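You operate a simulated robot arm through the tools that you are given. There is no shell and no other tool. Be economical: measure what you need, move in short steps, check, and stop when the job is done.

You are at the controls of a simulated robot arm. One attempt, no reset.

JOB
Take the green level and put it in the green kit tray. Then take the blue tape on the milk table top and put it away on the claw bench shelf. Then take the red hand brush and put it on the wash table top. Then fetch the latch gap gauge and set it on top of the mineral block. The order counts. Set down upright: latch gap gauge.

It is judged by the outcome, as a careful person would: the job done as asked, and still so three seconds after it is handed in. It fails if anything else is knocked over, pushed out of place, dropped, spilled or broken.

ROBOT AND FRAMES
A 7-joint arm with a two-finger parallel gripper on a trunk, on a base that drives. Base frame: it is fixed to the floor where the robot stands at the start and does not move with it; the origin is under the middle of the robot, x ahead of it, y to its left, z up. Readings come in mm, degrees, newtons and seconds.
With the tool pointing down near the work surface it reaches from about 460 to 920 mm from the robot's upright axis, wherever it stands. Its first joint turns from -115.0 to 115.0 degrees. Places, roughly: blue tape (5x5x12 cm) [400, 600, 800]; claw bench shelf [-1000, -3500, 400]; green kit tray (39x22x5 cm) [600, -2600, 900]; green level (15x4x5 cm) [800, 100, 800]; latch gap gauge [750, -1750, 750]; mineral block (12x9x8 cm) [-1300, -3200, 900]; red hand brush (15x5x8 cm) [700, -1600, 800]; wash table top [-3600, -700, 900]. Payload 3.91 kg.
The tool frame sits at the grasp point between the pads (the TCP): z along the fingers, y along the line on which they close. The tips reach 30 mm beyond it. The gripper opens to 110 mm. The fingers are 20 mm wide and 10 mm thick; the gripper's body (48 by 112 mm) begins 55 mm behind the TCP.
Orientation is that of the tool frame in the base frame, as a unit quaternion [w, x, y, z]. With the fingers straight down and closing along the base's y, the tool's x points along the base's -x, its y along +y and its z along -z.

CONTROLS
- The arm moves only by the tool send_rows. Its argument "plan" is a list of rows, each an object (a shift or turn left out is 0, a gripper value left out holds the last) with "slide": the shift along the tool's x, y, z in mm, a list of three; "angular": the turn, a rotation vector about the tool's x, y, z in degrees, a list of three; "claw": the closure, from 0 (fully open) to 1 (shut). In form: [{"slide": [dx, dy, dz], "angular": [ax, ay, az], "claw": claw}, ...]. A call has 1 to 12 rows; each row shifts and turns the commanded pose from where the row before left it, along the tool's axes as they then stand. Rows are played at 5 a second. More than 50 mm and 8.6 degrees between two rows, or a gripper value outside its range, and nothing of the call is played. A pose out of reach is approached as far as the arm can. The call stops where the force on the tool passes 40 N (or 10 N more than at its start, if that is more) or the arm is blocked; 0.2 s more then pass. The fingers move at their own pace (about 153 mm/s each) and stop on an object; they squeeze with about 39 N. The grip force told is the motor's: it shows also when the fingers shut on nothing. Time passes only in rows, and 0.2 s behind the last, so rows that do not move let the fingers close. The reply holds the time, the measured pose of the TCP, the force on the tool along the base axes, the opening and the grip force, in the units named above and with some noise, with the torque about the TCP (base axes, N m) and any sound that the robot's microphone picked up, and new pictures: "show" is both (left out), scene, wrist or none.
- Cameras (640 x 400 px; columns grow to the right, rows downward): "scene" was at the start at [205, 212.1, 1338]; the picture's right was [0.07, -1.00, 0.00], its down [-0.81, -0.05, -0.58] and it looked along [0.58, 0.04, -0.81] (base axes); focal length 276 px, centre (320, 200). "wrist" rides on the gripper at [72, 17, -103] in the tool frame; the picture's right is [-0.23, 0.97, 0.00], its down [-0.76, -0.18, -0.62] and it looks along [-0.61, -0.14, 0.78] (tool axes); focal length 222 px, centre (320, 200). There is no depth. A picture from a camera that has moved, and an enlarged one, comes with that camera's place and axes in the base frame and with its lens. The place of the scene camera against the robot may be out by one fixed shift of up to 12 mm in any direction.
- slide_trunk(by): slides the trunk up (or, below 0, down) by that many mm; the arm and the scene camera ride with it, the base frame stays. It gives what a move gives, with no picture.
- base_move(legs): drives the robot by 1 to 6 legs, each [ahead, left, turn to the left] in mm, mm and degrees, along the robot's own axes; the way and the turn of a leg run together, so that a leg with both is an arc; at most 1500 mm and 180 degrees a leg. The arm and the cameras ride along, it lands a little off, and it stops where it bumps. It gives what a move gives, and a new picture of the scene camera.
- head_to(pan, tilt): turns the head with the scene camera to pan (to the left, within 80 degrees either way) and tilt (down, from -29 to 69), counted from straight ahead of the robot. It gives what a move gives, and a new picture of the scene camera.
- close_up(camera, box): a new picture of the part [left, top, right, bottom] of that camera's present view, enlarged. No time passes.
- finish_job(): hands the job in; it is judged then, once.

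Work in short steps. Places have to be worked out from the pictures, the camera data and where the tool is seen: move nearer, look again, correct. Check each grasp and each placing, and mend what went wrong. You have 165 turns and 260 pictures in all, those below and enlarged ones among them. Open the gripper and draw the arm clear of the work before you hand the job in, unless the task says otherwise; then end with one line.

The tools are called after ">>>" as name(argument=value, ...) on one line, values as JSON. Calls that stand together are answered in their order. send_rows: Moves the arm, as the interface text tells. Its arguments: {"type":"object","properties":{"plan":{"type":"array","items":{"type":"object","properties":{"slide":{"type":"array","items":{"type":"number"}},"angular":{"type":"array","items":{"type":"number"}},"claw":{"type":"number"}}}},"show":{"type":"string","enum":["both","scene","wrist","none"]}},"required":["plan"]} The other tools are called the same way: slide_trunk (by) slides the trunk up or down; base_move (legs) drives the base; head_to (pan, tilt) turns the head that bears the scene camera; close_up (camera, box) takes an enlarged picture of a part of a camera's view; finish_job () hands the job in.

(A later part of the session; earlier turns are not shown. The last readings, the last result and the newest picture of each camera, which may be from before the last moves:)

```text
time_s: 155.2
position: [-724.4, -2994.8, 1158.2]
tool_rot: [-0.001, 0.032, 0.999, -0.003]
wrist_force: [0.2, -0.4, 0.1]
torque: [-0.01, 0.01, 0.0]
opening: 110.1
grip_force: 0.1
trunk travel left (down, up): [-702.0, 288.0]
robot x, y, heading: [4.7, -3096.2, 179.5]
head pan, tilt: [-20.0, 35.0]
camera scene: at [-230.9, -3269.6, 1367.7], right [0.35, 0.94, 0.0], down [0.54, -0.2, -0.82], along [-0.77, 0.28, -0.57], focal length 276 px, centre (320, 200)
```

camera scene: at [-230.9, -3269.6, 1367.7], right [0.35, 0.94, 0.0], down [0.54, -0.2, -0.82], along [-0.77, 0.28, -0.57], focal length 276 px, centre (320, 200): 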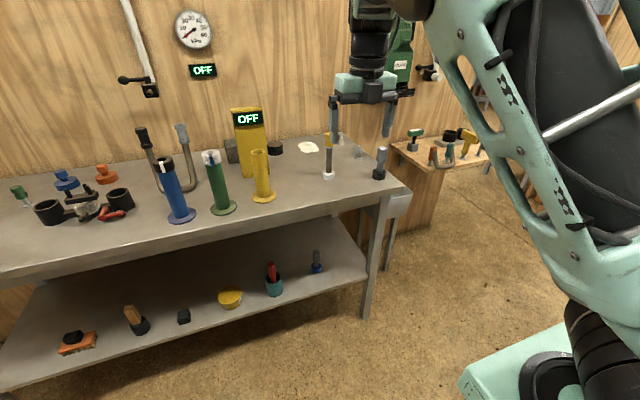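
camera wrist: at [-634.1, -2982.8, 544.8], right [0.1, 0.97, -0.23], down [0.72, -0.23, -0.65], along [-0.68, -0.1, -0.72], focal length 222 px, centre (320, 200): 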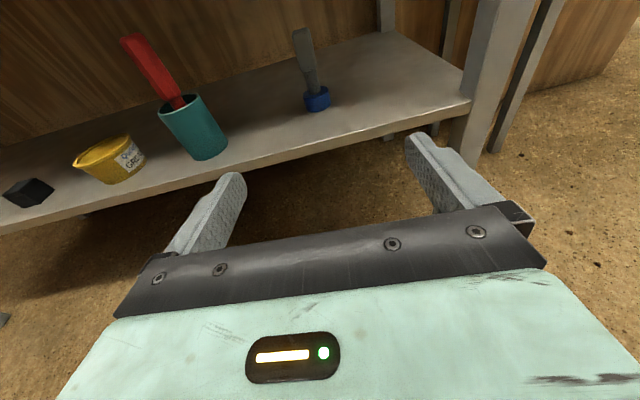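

Everything in place. Zoom on the bench top to find the mineral block.

>>> close_up(camera="scene", box=[100, 100, 420, 300])

>>> close_up(camera="scene", box=[210, 120, 350, 200])

```text
2.00 times, centred on (260, 200) of scene
camera zoom: at [-230.9, -3269.6, 1367.7], right [0.35, 0.94, 0.0], down [0.54, -0.2, -0.82], along [-0.77, 0.28, -0.57], focal length 552 px, centre (440, 200)
```

zoom: 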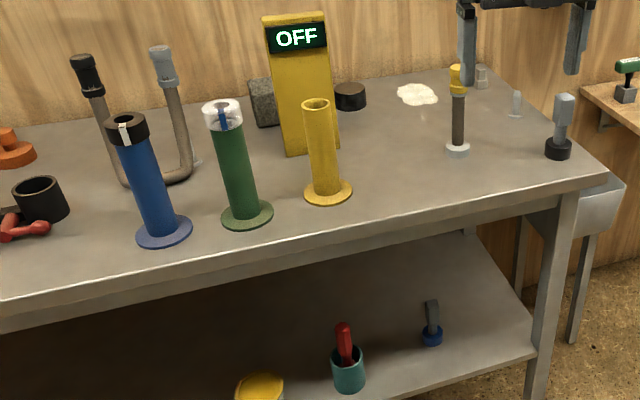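

```text
4.57 times, centred on (280, 160) of scene
camera zoom: at [-230.9, -3269.6, 1367.7], right [0.35, 0.94, 0.0], down [0.54, -0.2, -0.82], along [-0.77, 0.28, -0.57], focal length 1263 px, centre (503, 383)
```

zoom: 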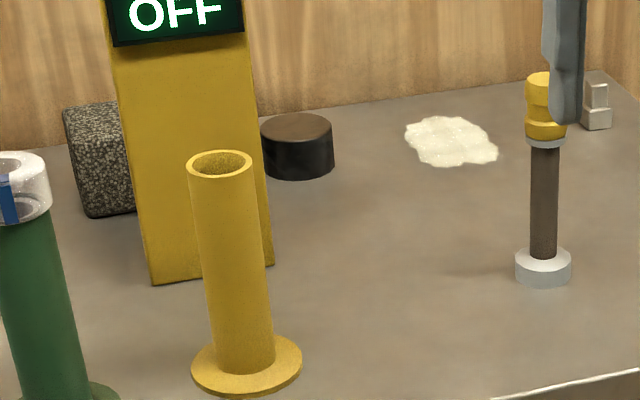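

The mineral block is the speckled grey block near (-1250, -3250), behind the yellow OFF post. Now for the brush: turn the wrist back 90°, tuck in, then drive to the wooden bench.

>>> send_rows(plan=[{"angular": [0, 0, -8.2]}, {"angular": [0, 0, -8.2]}, {"angular": [0, 0, -8.2]}, {"angular": [0, 0, -8.2]}, {"angular": [0, 0, -8.2]}, {"angular": [0, 0, -8.2]}, {"angular": [0, 0, -8.2]}, {"angular": [0, 0, -8.2]}, {"angular": [0, 0, -8.2]}, {"angular": [0, 0, -8.2]}, {"angular": [0, 0, -8]}], show="none")

>>> send_rows(plan=[{"slide": [0, -40, 0]}, {"slide": [0, -40, 0]}, {"slide": [0, -40, 0]}, {"slide": [0, -40, 0]}, {"slide": [0, -40, 0]}], show="scene")

```text
time_s: 157.6
position: [-723.8, -2993.7, 1156.5]
tool_rot: [-0.004, -0.685, 0.729, -0.001]
wrist_force: [-0.1, 0.2, 0.3]
torque: [-0.03, 0.01, -0.01]
opening: 110.1
grip_force: 0.0
trunk travel left (down, up): [-702.0, 288.0]
robot x, y, heading: [3.0, -3101.6, 179.8]
head pan, tilt: [-20.0, 35.0]
```

```text
time_s: 158.8
position: [-524.1, -3007.2, 1157.4]
tool_rot: [-0.004, -0.683, 0.73, -0.001]
wrist_force: [-0.7, -0.3, -1.0]
torque: [0.04, -0.04, 0.02]
opening: 110.0
grip_force: 0.0
trunk travel left (down, up): [-702.0, 288.0]
robot x, y, heading: [-0.3, -3098.6, 179.9]
head pan, tilt: [-20.0, 35.0]
camera scene: at [-231.9, -3269.6, 1367.6], right [0.35, 0.94, 0.0], down [0.54, -0.2, -0.82], along [-0.77, 0.28, -0.57], focal length 276 px, centre (320, 200)
```

scene: 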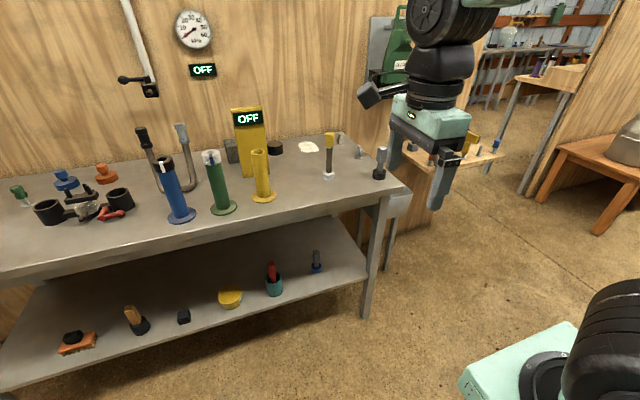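

Good posture. I'll drive to the wooden bench.

>>> base_move(legs=[[200, 0, 0], [0, 0, -90], [1500, 0, 0], [0, 0, -90]])

>>> head_to(pan=5, tilt=42)

```text
time_s: 175.0
position: [345.1, -1700.6, 1158.4]
tool_rot: [-0.002, 0.726, 0.687, 0.004]
wrist_force: [0.0, 0.3, 0.8]
torque: [0.01, 0.01, 0.0]
opening: 110.2
grip_force: 0.1
trunk travel left (down, up): [-702.0, 288.0]
robot x, y, heading: [-184.8, -1616.1, 0.3]
head pan, tilt: [-20.0, 35.0]
camera scene: at [30.4, -1437.4, 1367.7], right [-0.34, -0.94, 0.0], down [-0.54, 0.19, -0.82], along [0.77, -0.27, -0.57], focal length 276 px, centre (320, 200)
```

scene: 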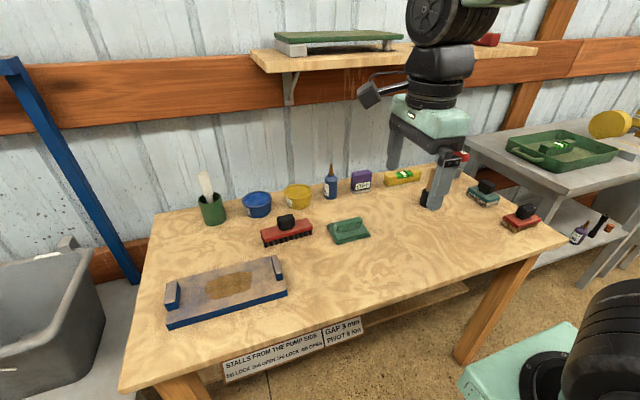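

```text
time_s: 175.9
position: [344.4, -1702.1, 1156.8]
tool_rot: [-0.001, 0.726, 0.688, 0.004]
wrist_force: [-0.4, -0.3, -0.1]
torque: [0.0, 0.04, -0.02]
opening: 110.2
grip_force: 0.0
trunk travel left (down, up): [-702.0, 288.0]
robot x, y, heading: [-186.3, -1617.4, 0.4]
head pan, tilt: [5.0, 42.0]
camera scene: at [30.7, -1400.0, 1357.2], right [0.09, -1.0, 0.0], down [-0.67, -0.06, -0.74], along [0.74, 0.07, -0.67], focal length 276 px, centre (320, 200)
```

scene: 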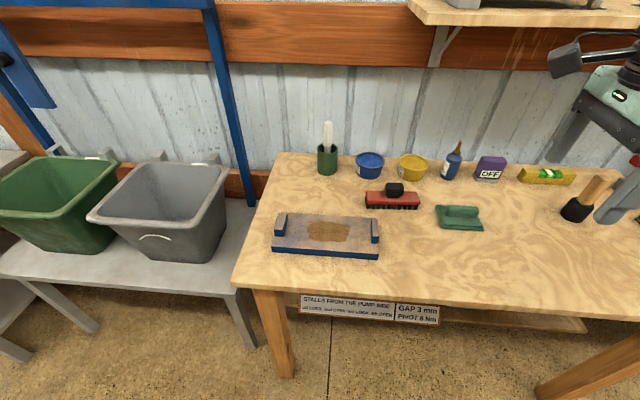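

The red brush (black bristles) is near (620, -1545). I'll move the gripper above it.

>>> send_rows(plan=[{"slide": [24.5, 37.4, 8]}, {"slide": [24.5, 37.4, 8]}, {"slide": [24.5, 37.4, 8]}, {"slide": [24.5, 37.4, 8]}, {"slide": [24.5, 37.4, 10]}, {"slide": [24.5, 37.4, 12]}, {"slide": [24.5, 37.4, 15]}, {"slide": [0, 0, 45]}])

```text
time_s: 177.7
position: [615.7, -1544.7, 1046.6]
tool_rot: [-0.001, 0.726, 0.688, 0.005]
wrist_force: [0.0, -0.6, 0.6]
torque: [0.01, 0.02, 0.0]
opening: 110.2
grip_force: 0.1
trunk travel left (down, up): [-702.0, 288.0]
robot x, y, heading: [-185.4, -1615.5, 0.5]
head pan, tilt: [5.0, 42.0]
camera scene: at [30.3, -1400.1, 1357.3], right [0.09, -1.0, 0.0], down [-0.67, -0.06, -0.74], along [0.74, 0.07, -0.67], focal length 276 px, centre (320, 200)
camera wrist: at [635.3, -1473.9, 1150.8], right [0.96, -0.28, 0.0], down [-0.22, -0.76, 0.62], along [-0.17, -0.59, -0.79], focal length 222 px, centre (320, 200)
```

scene: 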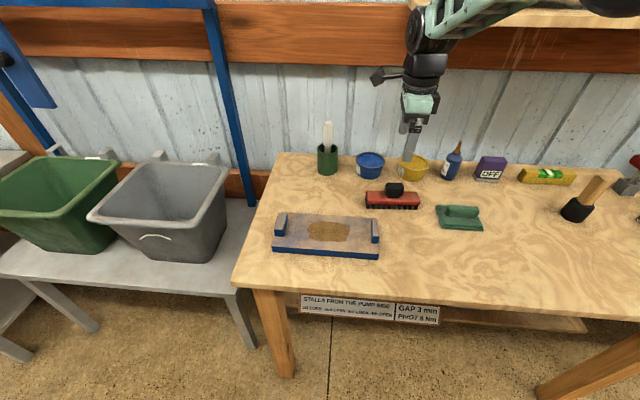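
wrist: 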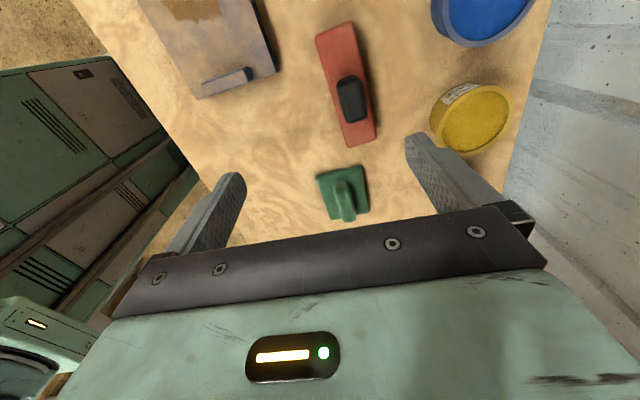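

Brush centre is about (653, -1552), along y with a ~2° skew. I'll align the yaw, narrow the fingers a bit, centre, and descend part way.

>>> send_rows(plan=[{"slide": [-5, 37, 10], "claw": 0.2}, {"angular": [0, 0, -5.4], "slide": [0, 0, 40]}, {"slide": [0, 0, 45]}, {"slide": [0, 0, 45]}, {"slide": [0, 0, 20]}, {}])

```text
time_s: 179.1
position: [654.1, -1551.4, 887.5]
tool_rot: [-0.001, 0.692, 0.722, 0.005]
wrist_force: [-0.7, 0.3, 0.0]
torque: [0.03, 0.0, 0.02]
opening: 88.1
grip_force: 0.0
trunk travel left (down, up): [-702.0, 288.0]
robot x, y, heading: [-182.5, -1615.2, 0.4]
head pan, tilt: [5.0, 42.0]
camera scene: at [30.8, -1400.0, 1357.2], right [0.09, -1.0, 0.0], down [-0.67, -0.06, -0.74], along [0.74, 0.07, -0.67], focal length 276 px, centre (320, 200)
camera wrist: at [667.1, -1478.3, 991.6], right [0.98, -0.19, 0.0], down [-0.15, -0.77, 0.62], along [-0.11, -0.61, -0.79], focal length 222 px, centre (320, 200)
```

scene: 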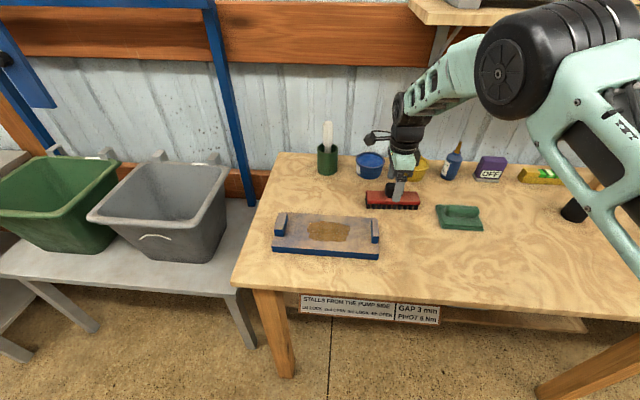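
wrist: 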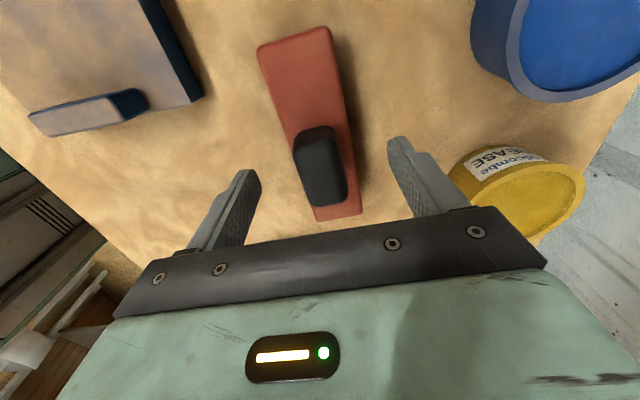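

Aligned. The red face top is at z ≈ 818, so I'll descend to TCP ≈ 812 and close.

>>> send_rows(plan=[{"slide": [-4, 2, 35]}, {"slide": [0, 0, 30]}, {"slide": [0, 0, 10]}, {}, {"claw": 1}, {}, {}, {}], show="wrist")

```text
time_s: 179.7
position: [657.1, -1552.0, 830.9]
tool_rot: [0.002, 0.692, 0.721, 0.007]
wrist_force: [-8.7, -2.9, 20.7]
torque: [-0.34, 1.33, 0.08]
opening: 92.3
grip_force: 4.1
trunk travel left (down, up): [-702.0, 288.0]
robot x, y, heading: [-181.0, -1615.5, 0.5]
head pan, tilt: [5.0, 42.0]
stopped in row 3: the force on the tool passed its limit (the readings are from after the stop); the commanded pose is now the measured one
camera wrist: at [669.7, -1480.2, 934.3], right [0.98, -0.19, 0.01], down [-0.15, -0.77, 0.61], along [-0.11, -0.61, -0.79], focal length 222 px, centre (320, 200)
```

wrist: 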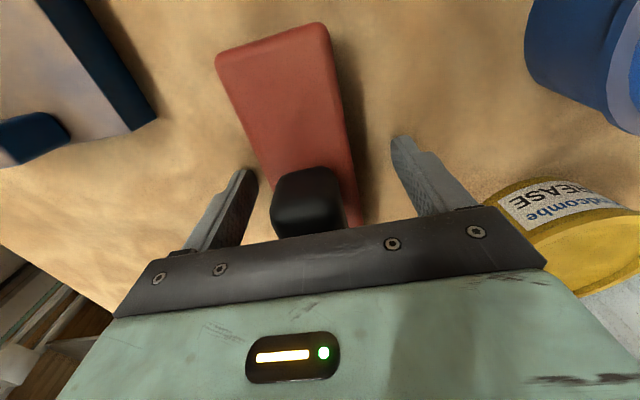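

The fingertips touched the bench (bench top ≈ 800). I'll raise 6 mm and close on the brush.

>>> send_rows(plan=[{"slide": [0, 0, -7]}, {}, {"claw": 1}, {}, {}, {}], show="both")

```text
time_s: 181.1
position: [658.1, -1552.5, 834.6]
tool_rot: [0.0, 0.693, 0.721, 0.007]
wrist_force: [1.4, 0.0, -0.6]
torque: [-0.01, -0.01, 0.02]
opening: 47.9
grip_force: 38.6
trunk travel left (down, up): [-702.0, 288.0]
robot x, y, heading: [-180.7, -1614.9, 0.4]
head pan, tilt: [5.0, 42.0]
camera scene: at [30.7, -1400.0, 1357.2], right [0.09, -1.0, 0.0], down [-0.67, -0.06, -0.74], along [0.74, 0.07, -0.67], focal length 276 px, centre (320, 200)
camera wrist: at [670.9, -1480.4, 938.5], right [0.98, -0.19, 0.01], down [-0.15, -0.77, 0.62], along [-0.11, -0.61, -0.79], focal length 222 px, centre (320, 200)
```

scene: 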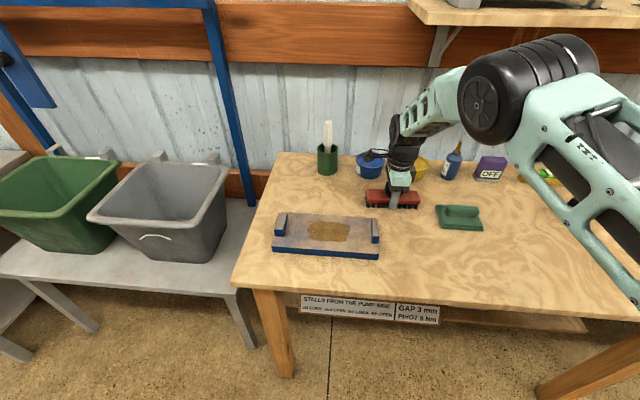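
wrist: 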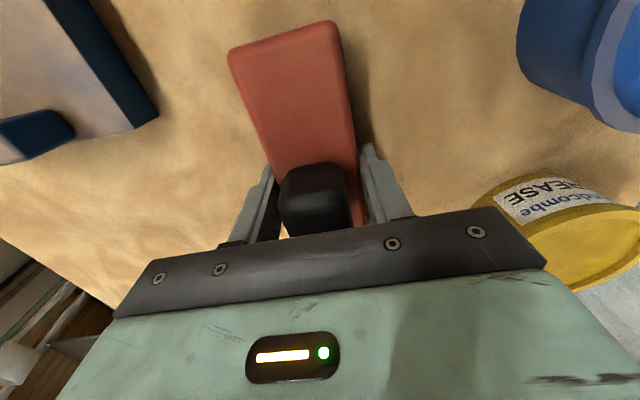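

Gripped at 48 mm. Lift, then retract.

>>> send_rows(plan=[{"slide": [0, 0, -20]}, {"slide": [0, 0, -40]}, {"slide": [0, 0, -45]}, {"slide": [0, 0, -45]}, {"slide": [0, 0, -45]}, {"slide": [0, 0, -45]}, {"slide": [0, -35, -20]}, {"slide": [0, -40, -20]}, {"slide": [0, -40, 0]}, {"slide": [0, -45, 0]}, {"slide": [0, -45, 0]}, {"slide": [0, -45, 0]}], show="both")

```text
time_s: 183.7
position: [404.4, -1564.6, 1112.5]
tool_rot: [0.001, 0.693, 0.721, 0.007]
wrist_force: [-0.1, -0.3, -2.5]
torque: [-0.04, 0.06, 0.01]
opening: 48.0
grip_force: 39.0
trunk travel left (down, up): [-702.0, 288.0]
robot x, y, heading: [-181.1, -1614.9, 0.6]
head pan, tilt: [5.0, 42.0]
camera scene: at [31.2, -1399.8, 1357.1], right [0.09, -1.0, 0.0], down [-0.67, -0.06, -0.74], along [0.74, 0.07, -0.67], focal length 276 px, centre (320, 200)
camera wrist: at [415.6, -1493.4, 1215.7], right [0.98, -0.19, 0.01], down [-0.15, -0.77, 0.62], along [-0.11, -0.61, -0.79], focal length 222 px, centre (320, 200)
```

scene: 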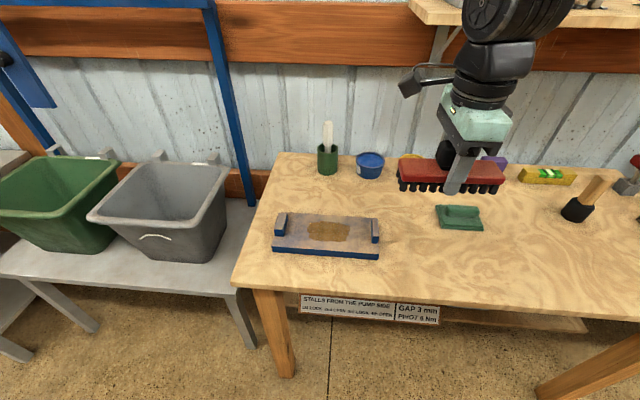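
wrist: 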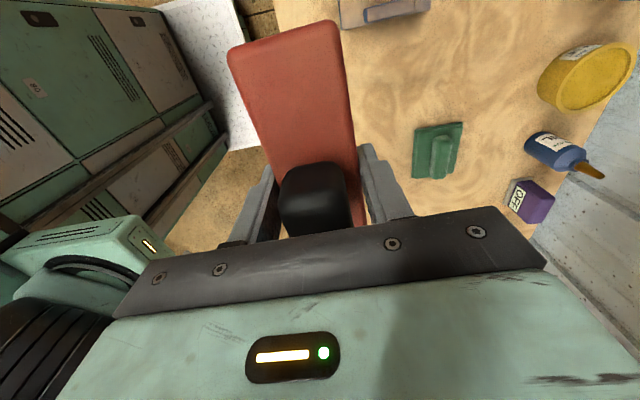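

Brush is held. The wash table is through the gap between the partitions, roughly y -1800 to -920. I'll back off, turn around and look.

>>> base_move(legs=[[-100, 200, 0], [0, 0, 180]])

>>> head_to(pan=0, tilt=15)

>>> head_to(pan=-50, tilt=20)

```text
time_s: 192.6
position: [-874.7, -1428.4, 1111.9]
tool_rot: [-0.007, -0.698, 0.716, 0.002]
wrist_force: [0.6, -0.3, -1.4]
torque: [0.01, -0.01, 0.01]
opening: 47.7
grip_force: 39.0
trunk travel left (down, up): [-702.0, 288.0]
robot x, y, heading: [-281.5, -1417.7, 176.5]
head pan, tilt: [5.0, 42.0]
camera scene: at [-531.9, -1613.1, 1357.2], right [-0.03, 1.0, 0.0], down [0.67, 0.02, -0.74], along [-0.74, -0.02, -0.67], focal length 276 px, centre (320, 200)
```

scene: 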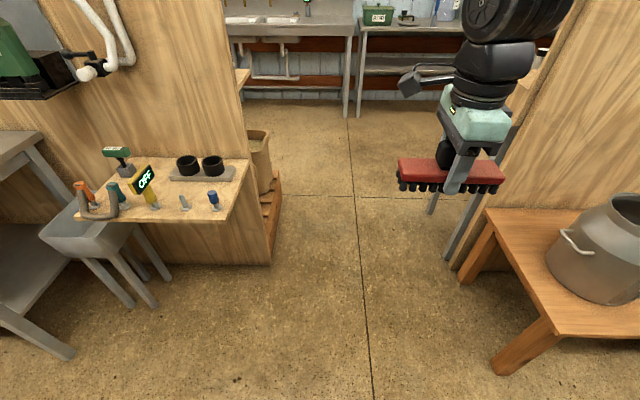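

```text
time_s: 193.6
position: [-874.5, -1428.1, 1112.5]
tool_rot: [-0.008, -0.698, 0.716, 0.001]
wrist_force: [0.2, 0.2, -1.0]
torque: [0.0, 0.0, 0.02]
opening: 47.7
grip_force: 39.0
trunk travel left (down, up): [-702.0, 288.0]
robot x, y, heading: [-286.7, -1416.7, 176.6]
head pan, tilt: [0.0, 15.0]
camera scene: at [-541.5, -1605.2, 1399.6], right [0.06, 1.0, 0.0], down [0.26, -0.02, -0.97], along [-0.96, 0.06, -0.26], focal length 276 px, centre (320, 200)
```

scene: 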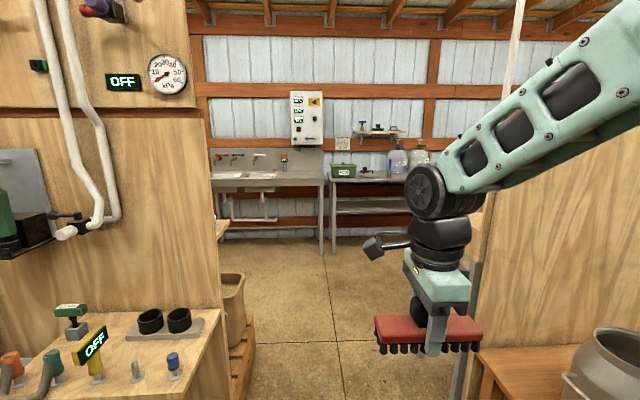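

```text
time_s: 194.7
position: [-873.0, -1428.9, 1112.4]
tool_rot: [-0.008, -0.698, 0.716, 0.001]
wrist_force: [0.8, -0.1, -2.1]
torque: [0.01, 0.01, -0.01]
opening: 47.9
grip_force: 39.3
trunk travel left (down, up): [-702.0, 288.0]
robot x, y, heading: [-283.6, -1421.8, 176.5]
head pan, tilt: [-50.0, 20.0]
camera scene: at [-503.9, -1536.0, 1391.5], right [0.8, 0.6, 0.0], down [0.2, -0.27, -0.94], along [-0.56, 0.75, -0.34], focal length 276 px, centre (320, 200)
```

scene: 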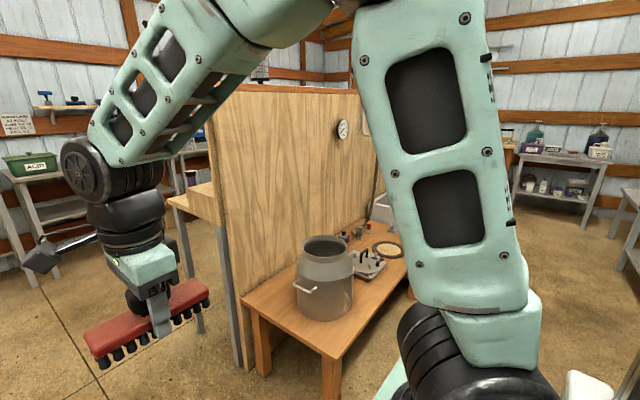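

The gap spans y ≈ -1850 to -880, and I'm centred at y ≈ -1417. The wash table is the one with the green box on the far wall (front ≈ x -3420). I'll drive through.

>>> base_move(legs=[[0, 0, 3.4], [1500, 0, 0]])

>>> head_to(pan=-15, tilt=25)

```text
time_s: 202.6
position: [-2366.1, -1455.2, 1112.8]
tool_rot: [0.008, 0.717, -0.697, -0.001]
wrist_force: [0.4, 0.8, -2.1]
torque: [0.01, -0.04, 0.02]
opening: 47.7
grip_force: 39.3
trunk travel left (down, up): [-702.0, 288.0]
robot x, y, heading: [-1778.3, -1410.2, 179.6]
head pan, tilt: [-50.0, 20.0]
camera scene: at [-1990.1, -1543.4, 1391.5], right [0.77, 0.64, 0.0], down [0.22, -0.26, -0.94], along [-0.6, 0.72, -0.34], focal length 276 px, centre (320, 200)
```

scene: 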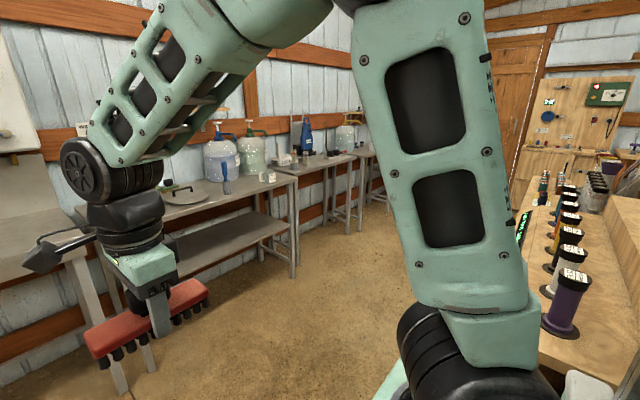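

```text
time_s: 203.6
position: [-2366.6, -1457.4, 1112.7]
tool_rot: [0.008, 0.717, -0.697, -0.001]
wrist_force: [0.9, 1.0, -2.2]
torque: [0.0, 0.01, -0.01]
opening: 47.6
grip_force: 39.0
trunk travel left (down, up): [-702.0, 288.0]
robot x, y, heading: [-1776.6, -1409.5, 179.7]
head pan, tilt: [-15.0, 25.0]
camera scene: at [-2019.4, -1590.7, 1383.5], right [0.26, 0.96, 0.0], down [0.41, -0.11, -0.91], along [-0.87, 0.24, -0.42], focal length 276 px, centre (320, 200)
```

scene: 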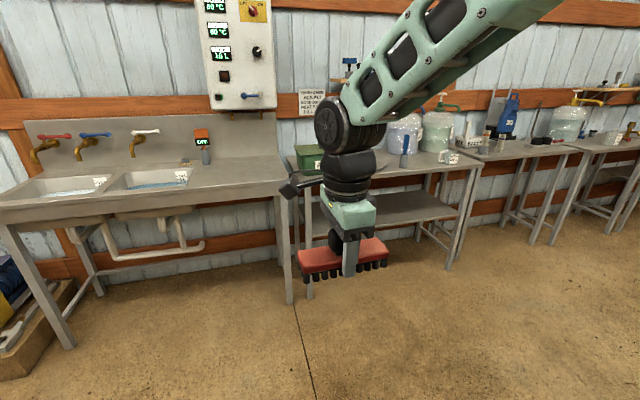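

The wash table is the one in the middle. I'll get closer and look at its top.

>>> base_move(legs=[[850, -540, 0]])

>>> head_to(pan=0, tilt=38)

>>> send_rows(plan=[{}], show="wrist")

```text
time_s: 206.3
position: [-2710.3, -1217.7, 1111.7]
tool_rot: [-0.006, -0.702, 0.713, 0.002]
wrist_force: [-0.4, 0.5, -2.3]
torque: [0.01, -0.02, -0.02]
opening: 47.4
grip_force: 38.9
trunk travel left (down, up): [-702.0, 288.0]
robot x, y, heading: [-2120.1, -1200.8, 177.2]
head pan, tilt: [-15.0, 25.0]
stopped in leg 1: the robot was blocked; the commanded pose is now the measured one
camera scene: at [-2370.4, -1367.8, 1383.4], right [0.31, 0.95, 0.0], down [0.4, -0.13, -0.91], along [-0.86, 0.28, -0.42], focal length 276 px, centre (320, 200)
```

scene: 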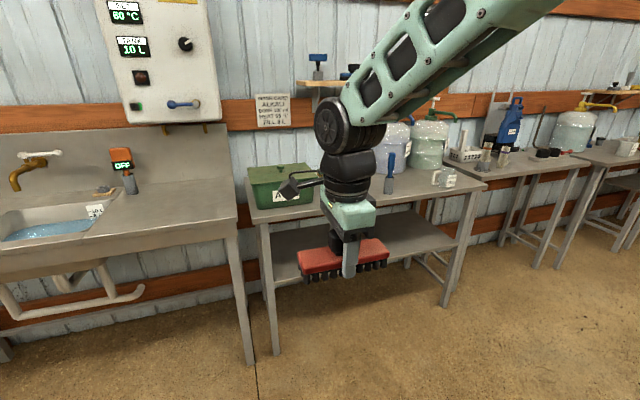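

```text
time_s: 207.1
position: [-2710.6, -1218.6, 1111.4]
tool_rot: [-0.007, -0.702, 0.712, 0.0]
wrist_force: [0.5, 0.7, -2.0]
torque: [-0.02, -0.01, 0.02]
opening: 47.9
grip_force: 38.9
trunk travel left (down, up): [-702.0, 288.0]
robot x, y, heading: [-2120.3, -1204.6, 177.2]
head pan, tilt: [0.0, 38.0]
camera scene: at [-2368.9, -1391.5, 1363.2], right [0.05, 1.0, 0.0], down [0.61, -0.03, -0.79], along [-0.79, 0.04, -0.62], focal length 276 px, centre (320, 200)
```

scene: 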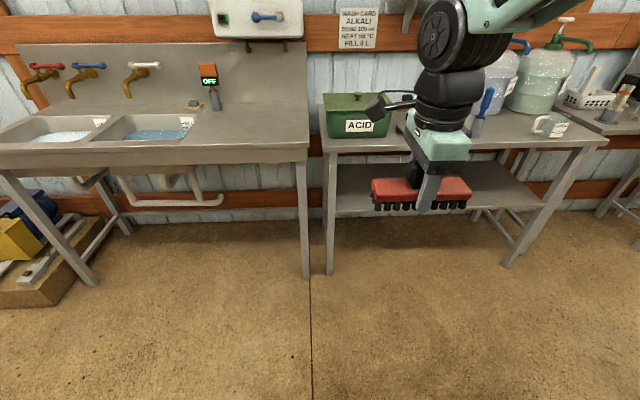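

```text
time_s: 207.5
position: [-2711.3, -1216.6, 1112.3]
tool_rot: [-0.006, -0.701, 0.713, 0.001]
wrist_force: [-0.6, 0.9, -1.7]
torque: [-0.03, -0.01, 0.01]
opening: 47.5
grip_force: 39.2
trunk travel left (down, up): [-702.0, 288.0]
robot x, y, heading: [-2121.4, -1195.7, 177.2]
head pan, tilt: [0.0, 38.0]
camera wrist: at [-2728.0, -1289.7, 1215.1], right [-0.97, 0.24, 0.01], down [0.2, 0.76, 0.62], along [0.14, 0.6, -0.79], focal length 222 px, centre (320, 200)
```

wrist: 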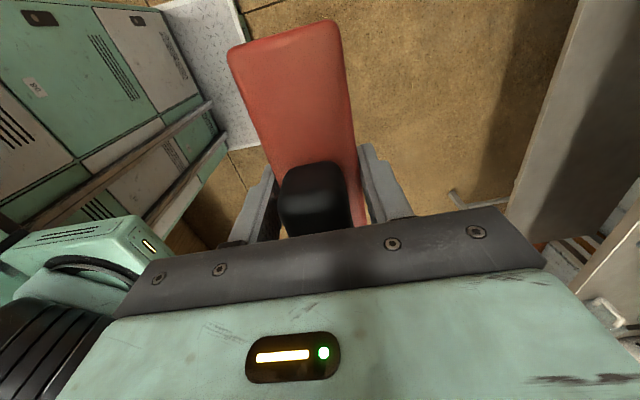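

I bumped something to the right, likely the spool table behind the partition. I'll look at it.

>>> head_to(pan=-80, tilt=35)

```text
time_s: 209.0
position: [-2710.1, -1218.6, 1111.3]
tool_rot: [-0.006, -0.702, 0.713, 0.001]
wrist_force: [-0.3, -0.7, -1.6]
torque: [-0.01, -0.01, 0.02]
opening: 47.6
grip_force: 39.2
trunk travel left (down, up): [-702.0, 288.0]
robot x, y, heading: [-2121.3, -1197.3, 177.3]
head pan, tilt: [-80.0, 35.0]
camera scene: at [-2293.7, -1308.5, 1367.7], right [0.99, 0.13, 0.0], down [0.07, -0.57, -0.82], along [-0.1, 0.81, -0.57], focal length 276 px, centre (320, 200)
```

scene: 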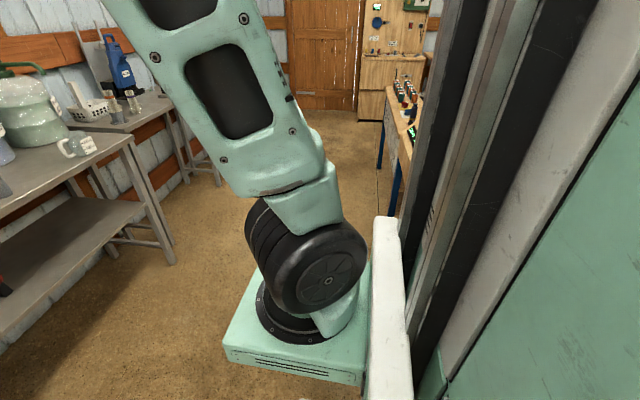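

The table's items look upright. I'll move away to the left, straighten, go forward, then sideways.

>>> base_move(legs=[[0, 60, 0], [450, 0, 2.5], [50, -380, 0]])

>>> head_to(pan=0, tilt=42)

```text
time_s: 214.4
position: [-3220.4, -901.3, 1112.3]
tool_rot: [0.006, 0.713, -0.701, -0.002]
wrist_force: [0.0, 0.5, -2.1]
torque: [-0.02, 0.0, -0.01]
opening: 47.8
grip_force: 38.9
trunk travel left (down, up): [-702.0, 288.0]
robot x, y, heading: [-2628.6, -862.1, 179.4]
head pan, tilt: [-80.0, 35.0]
camera scene: at [-2800.1, -975.7, 1367.7], right [0.99, 0.16, 0.0], down [0.09, -0.57, -0.82], along [-0.13, 0.81, -0.57], focal length 276 px, centre (320, 200)
```

scene: 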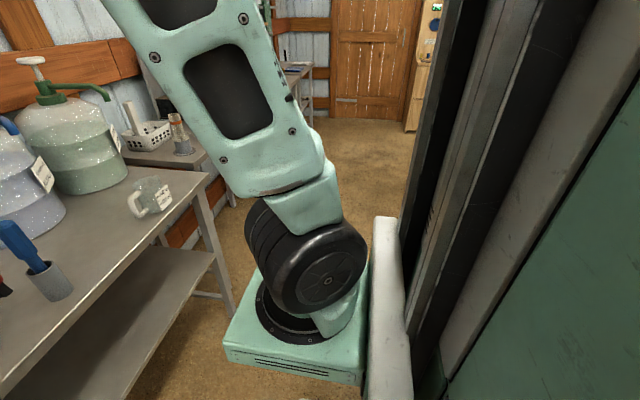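

```text
time_s: 215.9
position: [-3218.7, -900.0, 1111.6]
tool_rot: [0.006, 0.714, -0.701, -0.001]
wrist_force: [-1.2, 0.5, -1.4]
torque: [-0.04, -0.01, 0.0]
opening: 47.7
grip_force: 39.1
trunk travel left (down, up): [-702.0, 288.0]
robot x, y, heading: [-2634.0, -864.3, 179.2]
head pan, tilt: [0.0, 42.0]
camera scene: at [-2869.7, -1061.4, 1357.2], right [0.01, 1.0, 0.0], down [0.67, -0.01, -0.74], along [-0.74, 0.01, -0.67], focal length 276 px, centre (320, 200)
```

scene: 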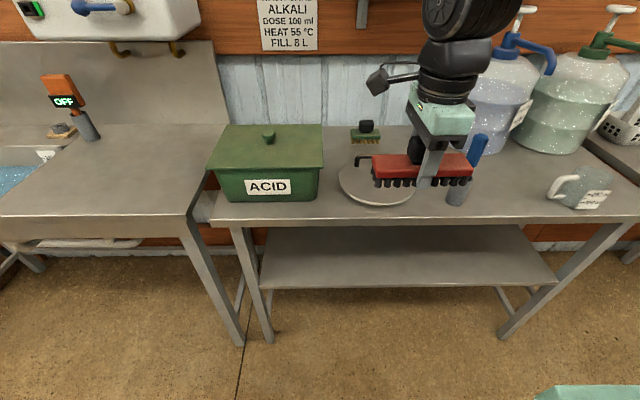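

Free spot on the wash table: around (-3430, -550), between the blue-handled tool (y ≈ -690) and the mug (y ≈ -440). I'll raise slightly, shift over, and look down with the wrist camera.

>>> slide_trunk(by=80)

>>> base_move(legs=[[60, -340, 0.6]])

>>> send_rows(plan=[{"slide": [0, 40, 0]}, {"slide": [0, 40, 0]}, {"slide": [0, 40, 0]}], show="both")

```text
time_s: 217.1
position: [-3220.0, -900.2, 1192.3]
tool_rot: [0.006, 0.714, -0.7, -0.001]
wrist_force: [-0.4, 0.8, -2.5]
torque: [0.02, 0.02, -0.03]
opening: 47.5
grip_force: 39.0
trunk travel left (down, up): [-782.0, 208.0]
robot x, y, heading: [-2634.2, -862.3, 178.9]
head pan, tilt: [0.0, 42.0]
```

```text
time_s: 219.4
position: [-3277.0, -564.7, 1191.1]
tool_rot: [0.006, 0.719, -0.695, -0.001]
wrist_force: [-0.1, -0.1, -2.7]
torque: [0.0, 0.0, 0.0]
opening: 47.8
grip_force: 39.0
trunk travel left (down, up): [-782.0, 208.0]
robot x, y, heading: [-2687.9, -519.1, 180.1]
head pan, tilt: [0.0, 42.0]
camera scene: at [-2924.8, -721.2, 1437.2], right [0.0, 1.0, 0.0], down [0.67, 0.0, -0.74], along [-0.74, 0.0, -0.67], focal length 276 px, centre (320, 200)
```

scene: 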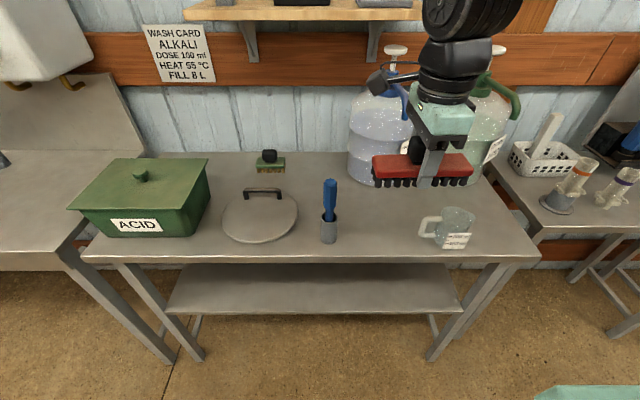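

```text
time_s: 220.2
position: [-3397.7, -569.5, 1194.0]
tool_rot: [0.006, 0.719, -0.695, 0.0]
wrist_force: [-0.4, 0.0, -1.1]
torque: [0.02, 0.01, -0.01]
opening: 48.0
grip_force: 39.1
trunk travel left (down, up): [-782.0, 208.0]
robot x, y, heading: [-2688.9, -520.1, 179.8]
head pan, tilt: [0.0, 42.0]
camera scene: at [-2924.3, -721.1, 1437.3], right [0.0, 1.0, 0.0], down [0.67, 0.0, -0.74], along [-0.74, 0.0, -0.67], focal length 276 px, centre (320, 200)
camera wrist: at [-3412.4, -642.0, 1298.1], right [-0.98, 0.2, 0.01], down [0.16, 0.77, 0.62], along [0.11, 0.61, -0.79], focal length 222 px, centre (320, 200)
```

scene: 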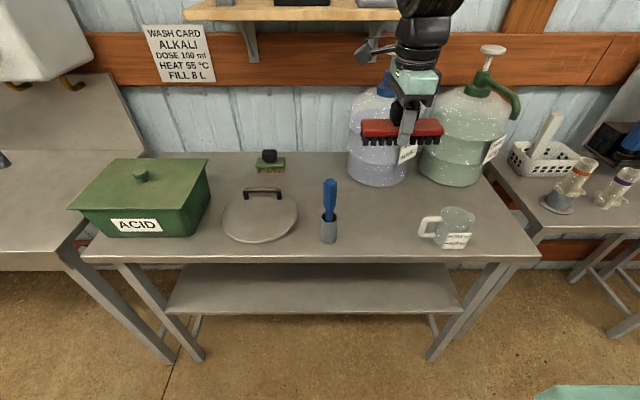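
wrist: 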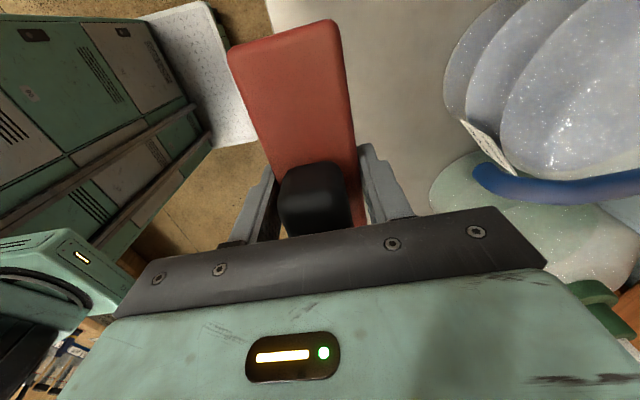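

Table height triangulates to z ≈ 867. The gap between holder (y ≈ -678) and mug (y ≈ -446) is 230 mm, so I'll centre at (-3440, -562) and lower.

>>> send_rows(plan=[{"slide": [-8.4, 42, 0]}, {"slide": [0, 0, 48]}, {"slide": [0, 0, 48]}, {"slide": [0, 0, 48]}, {"slide": [0, 0, 48]}, {"slide": [0, 0, 40]}, {}], show="both")

```text
time_s: 221.8
position: [-3441.8, -564.1, 959.8]
tool_rot: [0.006, 0.719, -0.695, -0.002]
wrist_force: [0.2, -0.5, -1.0]
torque: [0.01, -0.02, 0.02]
opening: 47.7
grip_force: 38.8
trunk travel left (down, up): [-782.0, 208.0]
robot x, y, heading: [-2689.4, -520.7, 179.7]
head pan, tilt: [0.0, 42.0]
camera scene: at [-2924.8, -721.1, 1437.2], right [0.0, 1.0, 0.0], down [0.67, 0.0, -0.74], along [-0.74, 0.0, -0.67], focal length 276 px, centre (320, 200)
camera wrist: at [-3456.2, -636.9, 1063.2], right [-0.98, 0.2, 0.01], down [0.16, 0.77, 0.62], along [0.11, 0.61, -0.79], focal length 222 px, centre (320, 200)
```

scene: 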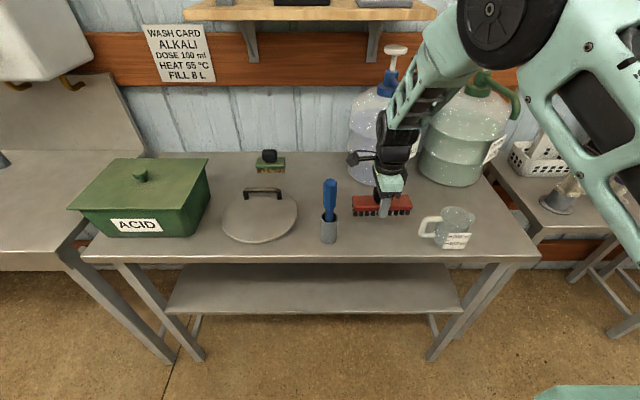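
wrist: 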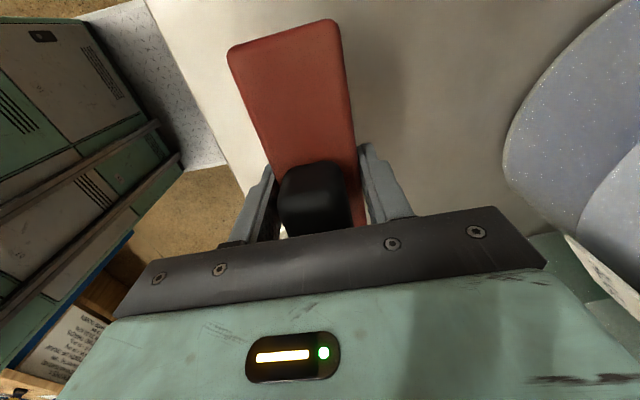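

Clear all round. Continue down gently to contact.

>>> send_rows(plan=[{"slide": [0, 0, 30]}, {"slide": [0, 0, 12]}, {"slide": [0, 0, 4]}, {"slide": [0, 0, 3]}, {"slide": [0, 0, 3]}, {"slide": [0, 0, 3]}, {"slide": [0, 0, 3]}, {"slide": [0, 0, 3]}, {"slide": [0, 0, 3]}], show="scene")

```text
time_s: 223.8
position: [-3442.4, -563.9, 896.8]
tool_rot: [0.007, 0.719, -0.695, -0.001]
wrist_force: [-0.4, 0.4, -1.7]
torque: [-0.02, 0.02, 0.03]
opening: 47.8
grip_force: 39.5
trunk travel left (down, up): [-782.0, 208.0]
robot x, y, heading: [-2687.6, -520.3, 179.8]
head pan, tilt: [0.0, 42.0]
camera scene: at [-2924.8, -721.1, 1437.2], right [0.0, 1.0, 0.0], down [0.67, 0.0, -0.74], along [-0.74, 0.0, -0.67], focal length 276 px, centre (320, 200)
```

scene: 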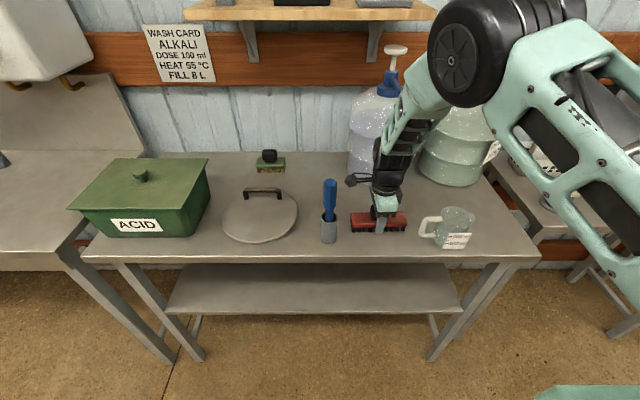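

No contact yet; continue in 3 mm steps.

>>> send_rows(plan=[{"slide": [0, 0, 3]}, {"slide": [0, 0, 3]}, {"slide": [0, 0, 3]}, {"slide": [0, 0, 3]}, {"slide": [0, 0, 3]}, {"slide": [0, 0, 3]}, {"slide": [0, 0, 3]}, {"slide": [0, 0, 3]}, {"slide": [0, 0, 3]}], show="scene")

```text
time_s: 224.8
position: [-3441.2, -564.1, 889.6]
tool_rot: [0.008, 0.719, -0.695, -0.002]
wrist_force: [10.1, 1.1, 23.4]
torque: [0.69, -1.01, -0.21]
opening: 47.7
grip_force: 39.1
trunk travel left (down, up): [-782.0, 208.0]
robot x, y, heading: [-2690.8, -515.7, 179.7]
head pan, tilt: [0.0, 42.0]
stopped in row 4: the force on the tool passed its limit (the readings are from after the stop); the commanded pose is now the measured one
camera scene: at [-2923.1, -721.0, 1437.3], right [0.0, 1.0, 0.0], down [0.67, 0.0, -0.74], along [-0.74, 0.0, -0.67], focal length 276 px, centre (320, 200)
```

scene: 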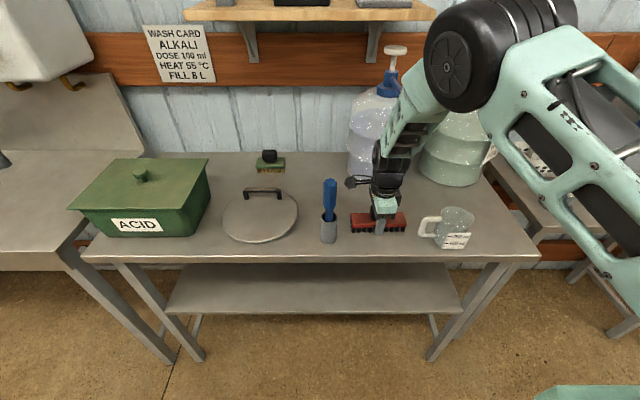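

Contact at 890. I'll rise 3 mm to unload, open halfway, then rise away.

>>> send_rows(plan=[{"slide": [0, 0, -3]}, {"claw": 0.25}, {}, {}, {"slide": [0, 0, -10]}, {"slide": [0, 0, -40]}, {"slide": [0, 0, -45]}, {"slide": [0, 0, -45]}, {"slide": [0, 0, -45]}, {"slide": [0, 0, -45]}], show="both")

```text
time_s: 227.0
position: [-3441.0, -560.5, 1125.1]
tool_rot: [0.007, 0.718, -0.696, -0.002]
wrist_force: [-0.1, 0.9, 0.1]
torque: [-0.01, -0.04, 0.0]
opening: 82.6
grip_force: 0.1
trunk travel left (down, up): [-782.0, 208.0]
robot x, y, heading: [-2691.9, -519.4, 179.8]
head pan, tilt: [0.0, 42.0]
camera scene: at [-2925.1, -721.3, 1437.0], right [0.0, 1.0, 0.0], down [0.67, 0.0, -0.74], along [-0.74, 0.0, -0.67], focal length 276 px, centre (320, 200)
camera wrist: at [-3455.0, -633.3, 1227.6], right [-0.98, 0.2, 0.01], down [0.16, 0.77, 0.61], along [0.11, 0.6, -0.79], focal length 222 px, centre (320, 200)
```

scene: 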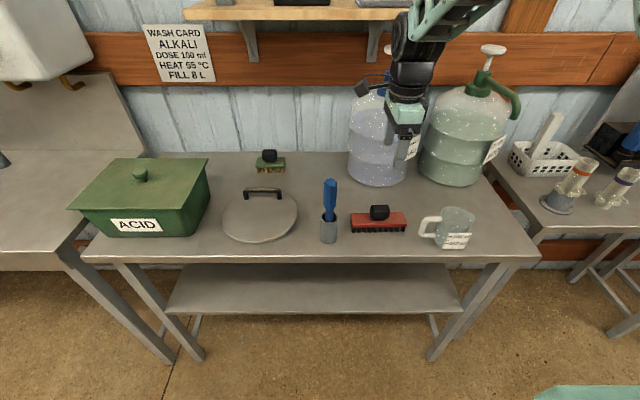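
wrist: 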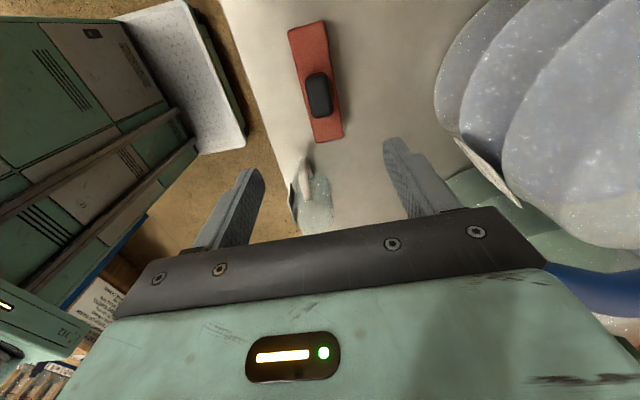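

The brush stands on the wash table. Retract the arm and drive back to the wooden bench via the same path.

>>> send_rows(plan=[{"slide": [0, -40, 0]}, {"slide": [0, -40, 0]}, {"slide": [0, -40, 0]}, {"slide": [0, -40, 0]}, {"slide": [0, -40, 0]}], show="none")

>>> base_move(legs=[[50, 890, 0], [-1250, 0, 0]])

```text
time_s: 228.2
position: [-3242.1, -555.0, 1118.2]
tool_rot: [0.008, 0.718, -0.696, -0.003]
wrist_force: [0.1, 0.0, 0.1]
torque: [0.03, -0.04, 0.0]
opening: 82.5
grip_force: 0.0
trunk travel left (down, up): [-782.0, 208.0]
robot x, y, heading: [-2686.2, -519.6, 179.7]
head pan, tilt: [0.0, 42.0]
```

```text
time_s: 239.0
position: [-2009.3, -1460.7, 1118.0]
tool_rot: [0.008, 0.711, -0.703, -0.002]
wrist_force: [0.0, 0.7, -0.3]
torque: [-0.01, 0.01, -0.03]
opening: 82.2
grip_force: 0.1
trunk travel left (down, up): [-782.0, 208.0]
robot x, y, heading: [-1453.7, -1439.2, 178.7]
head pan, tilt: [0.0, 42.0]
camera scene: at [-1694.9, -1634.0, 1437.2], right [0.02, 1.0, 0.0], down [0.67, -0.01, -0.74], along [-0.74, 0.02, -0.67], focal length 276 px, centre (320, 200)
```

scene: 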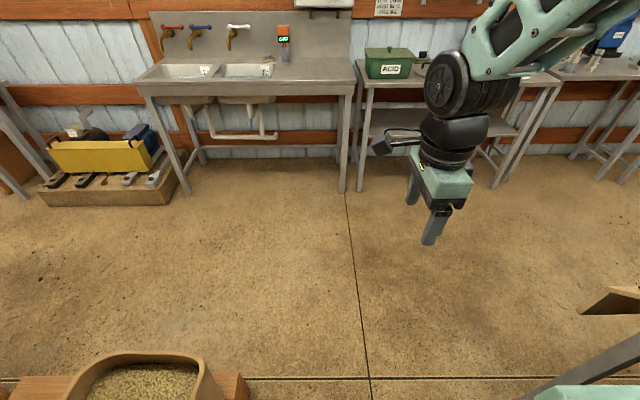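

Continue backing through, then turn to face the bench and its wall shelf.

>>> base_move(legs=[[-1150, 0, 1], [0, 0, 180], [0, -350, 0]])

>>> head_to(pan=-8, tilt=15)

```text
time_s: 254.1
position: [240.7, -1763.0, 1119.3]
tool_rot: [0.002, 0.693, 0.721, 0.008]
wrist_force: [-0.1, 1.1, 0.3]
torque: [-0.03, 0.0, -0.02]
opening: 82.4
grip_force: 0.1
trunk travel left (down, up): [-782.0, 208.0]
robot x, y, heading: [-313.0, -1798.0, 0.4]
head pan, tilt: [0.0, 42.0]
camera scene: at [-96.8, -1593.1, 1437.2], right [0.0, -1.0, 0.0], down [-0.67, 0.0, -0.74], along [0.74, 0.0, -0.67], focal length 276 px, centre (320, 200)
```

scene: 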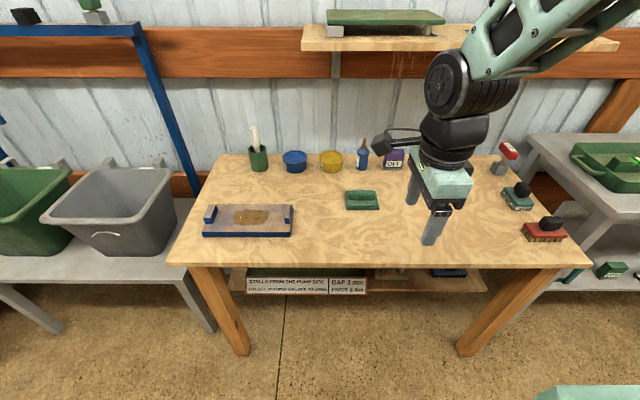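

```text
time_s: 255.0
position: [238.9, -1761.2, 1118.4]
tool_rot: [0.002, 0.693, 0.72, 0.008]
wrist_force: [-0.3, 0.1, 0.4]
torque: [-0.01, -0.01, 0.01]
opening: 82.6
grip_force: 0.1
trunk travel left (down, up): [-782.0, 208.0]
robot x, y, heading: [-309.6, -1800.8, 0.3]
head pan, tilt: [-8.0, 15.0]
camera scene: at [-87.8, -1606.1, 1479.6], right [-0.13, -0.99, 0.0], down [-0.26, 0.03, -0.97], along [0.96, -0.13, -0.26], focal length 276 px, centre (320, 200)
```

scene: 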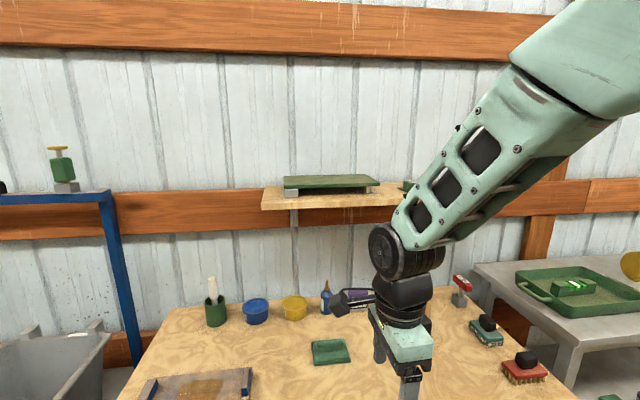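

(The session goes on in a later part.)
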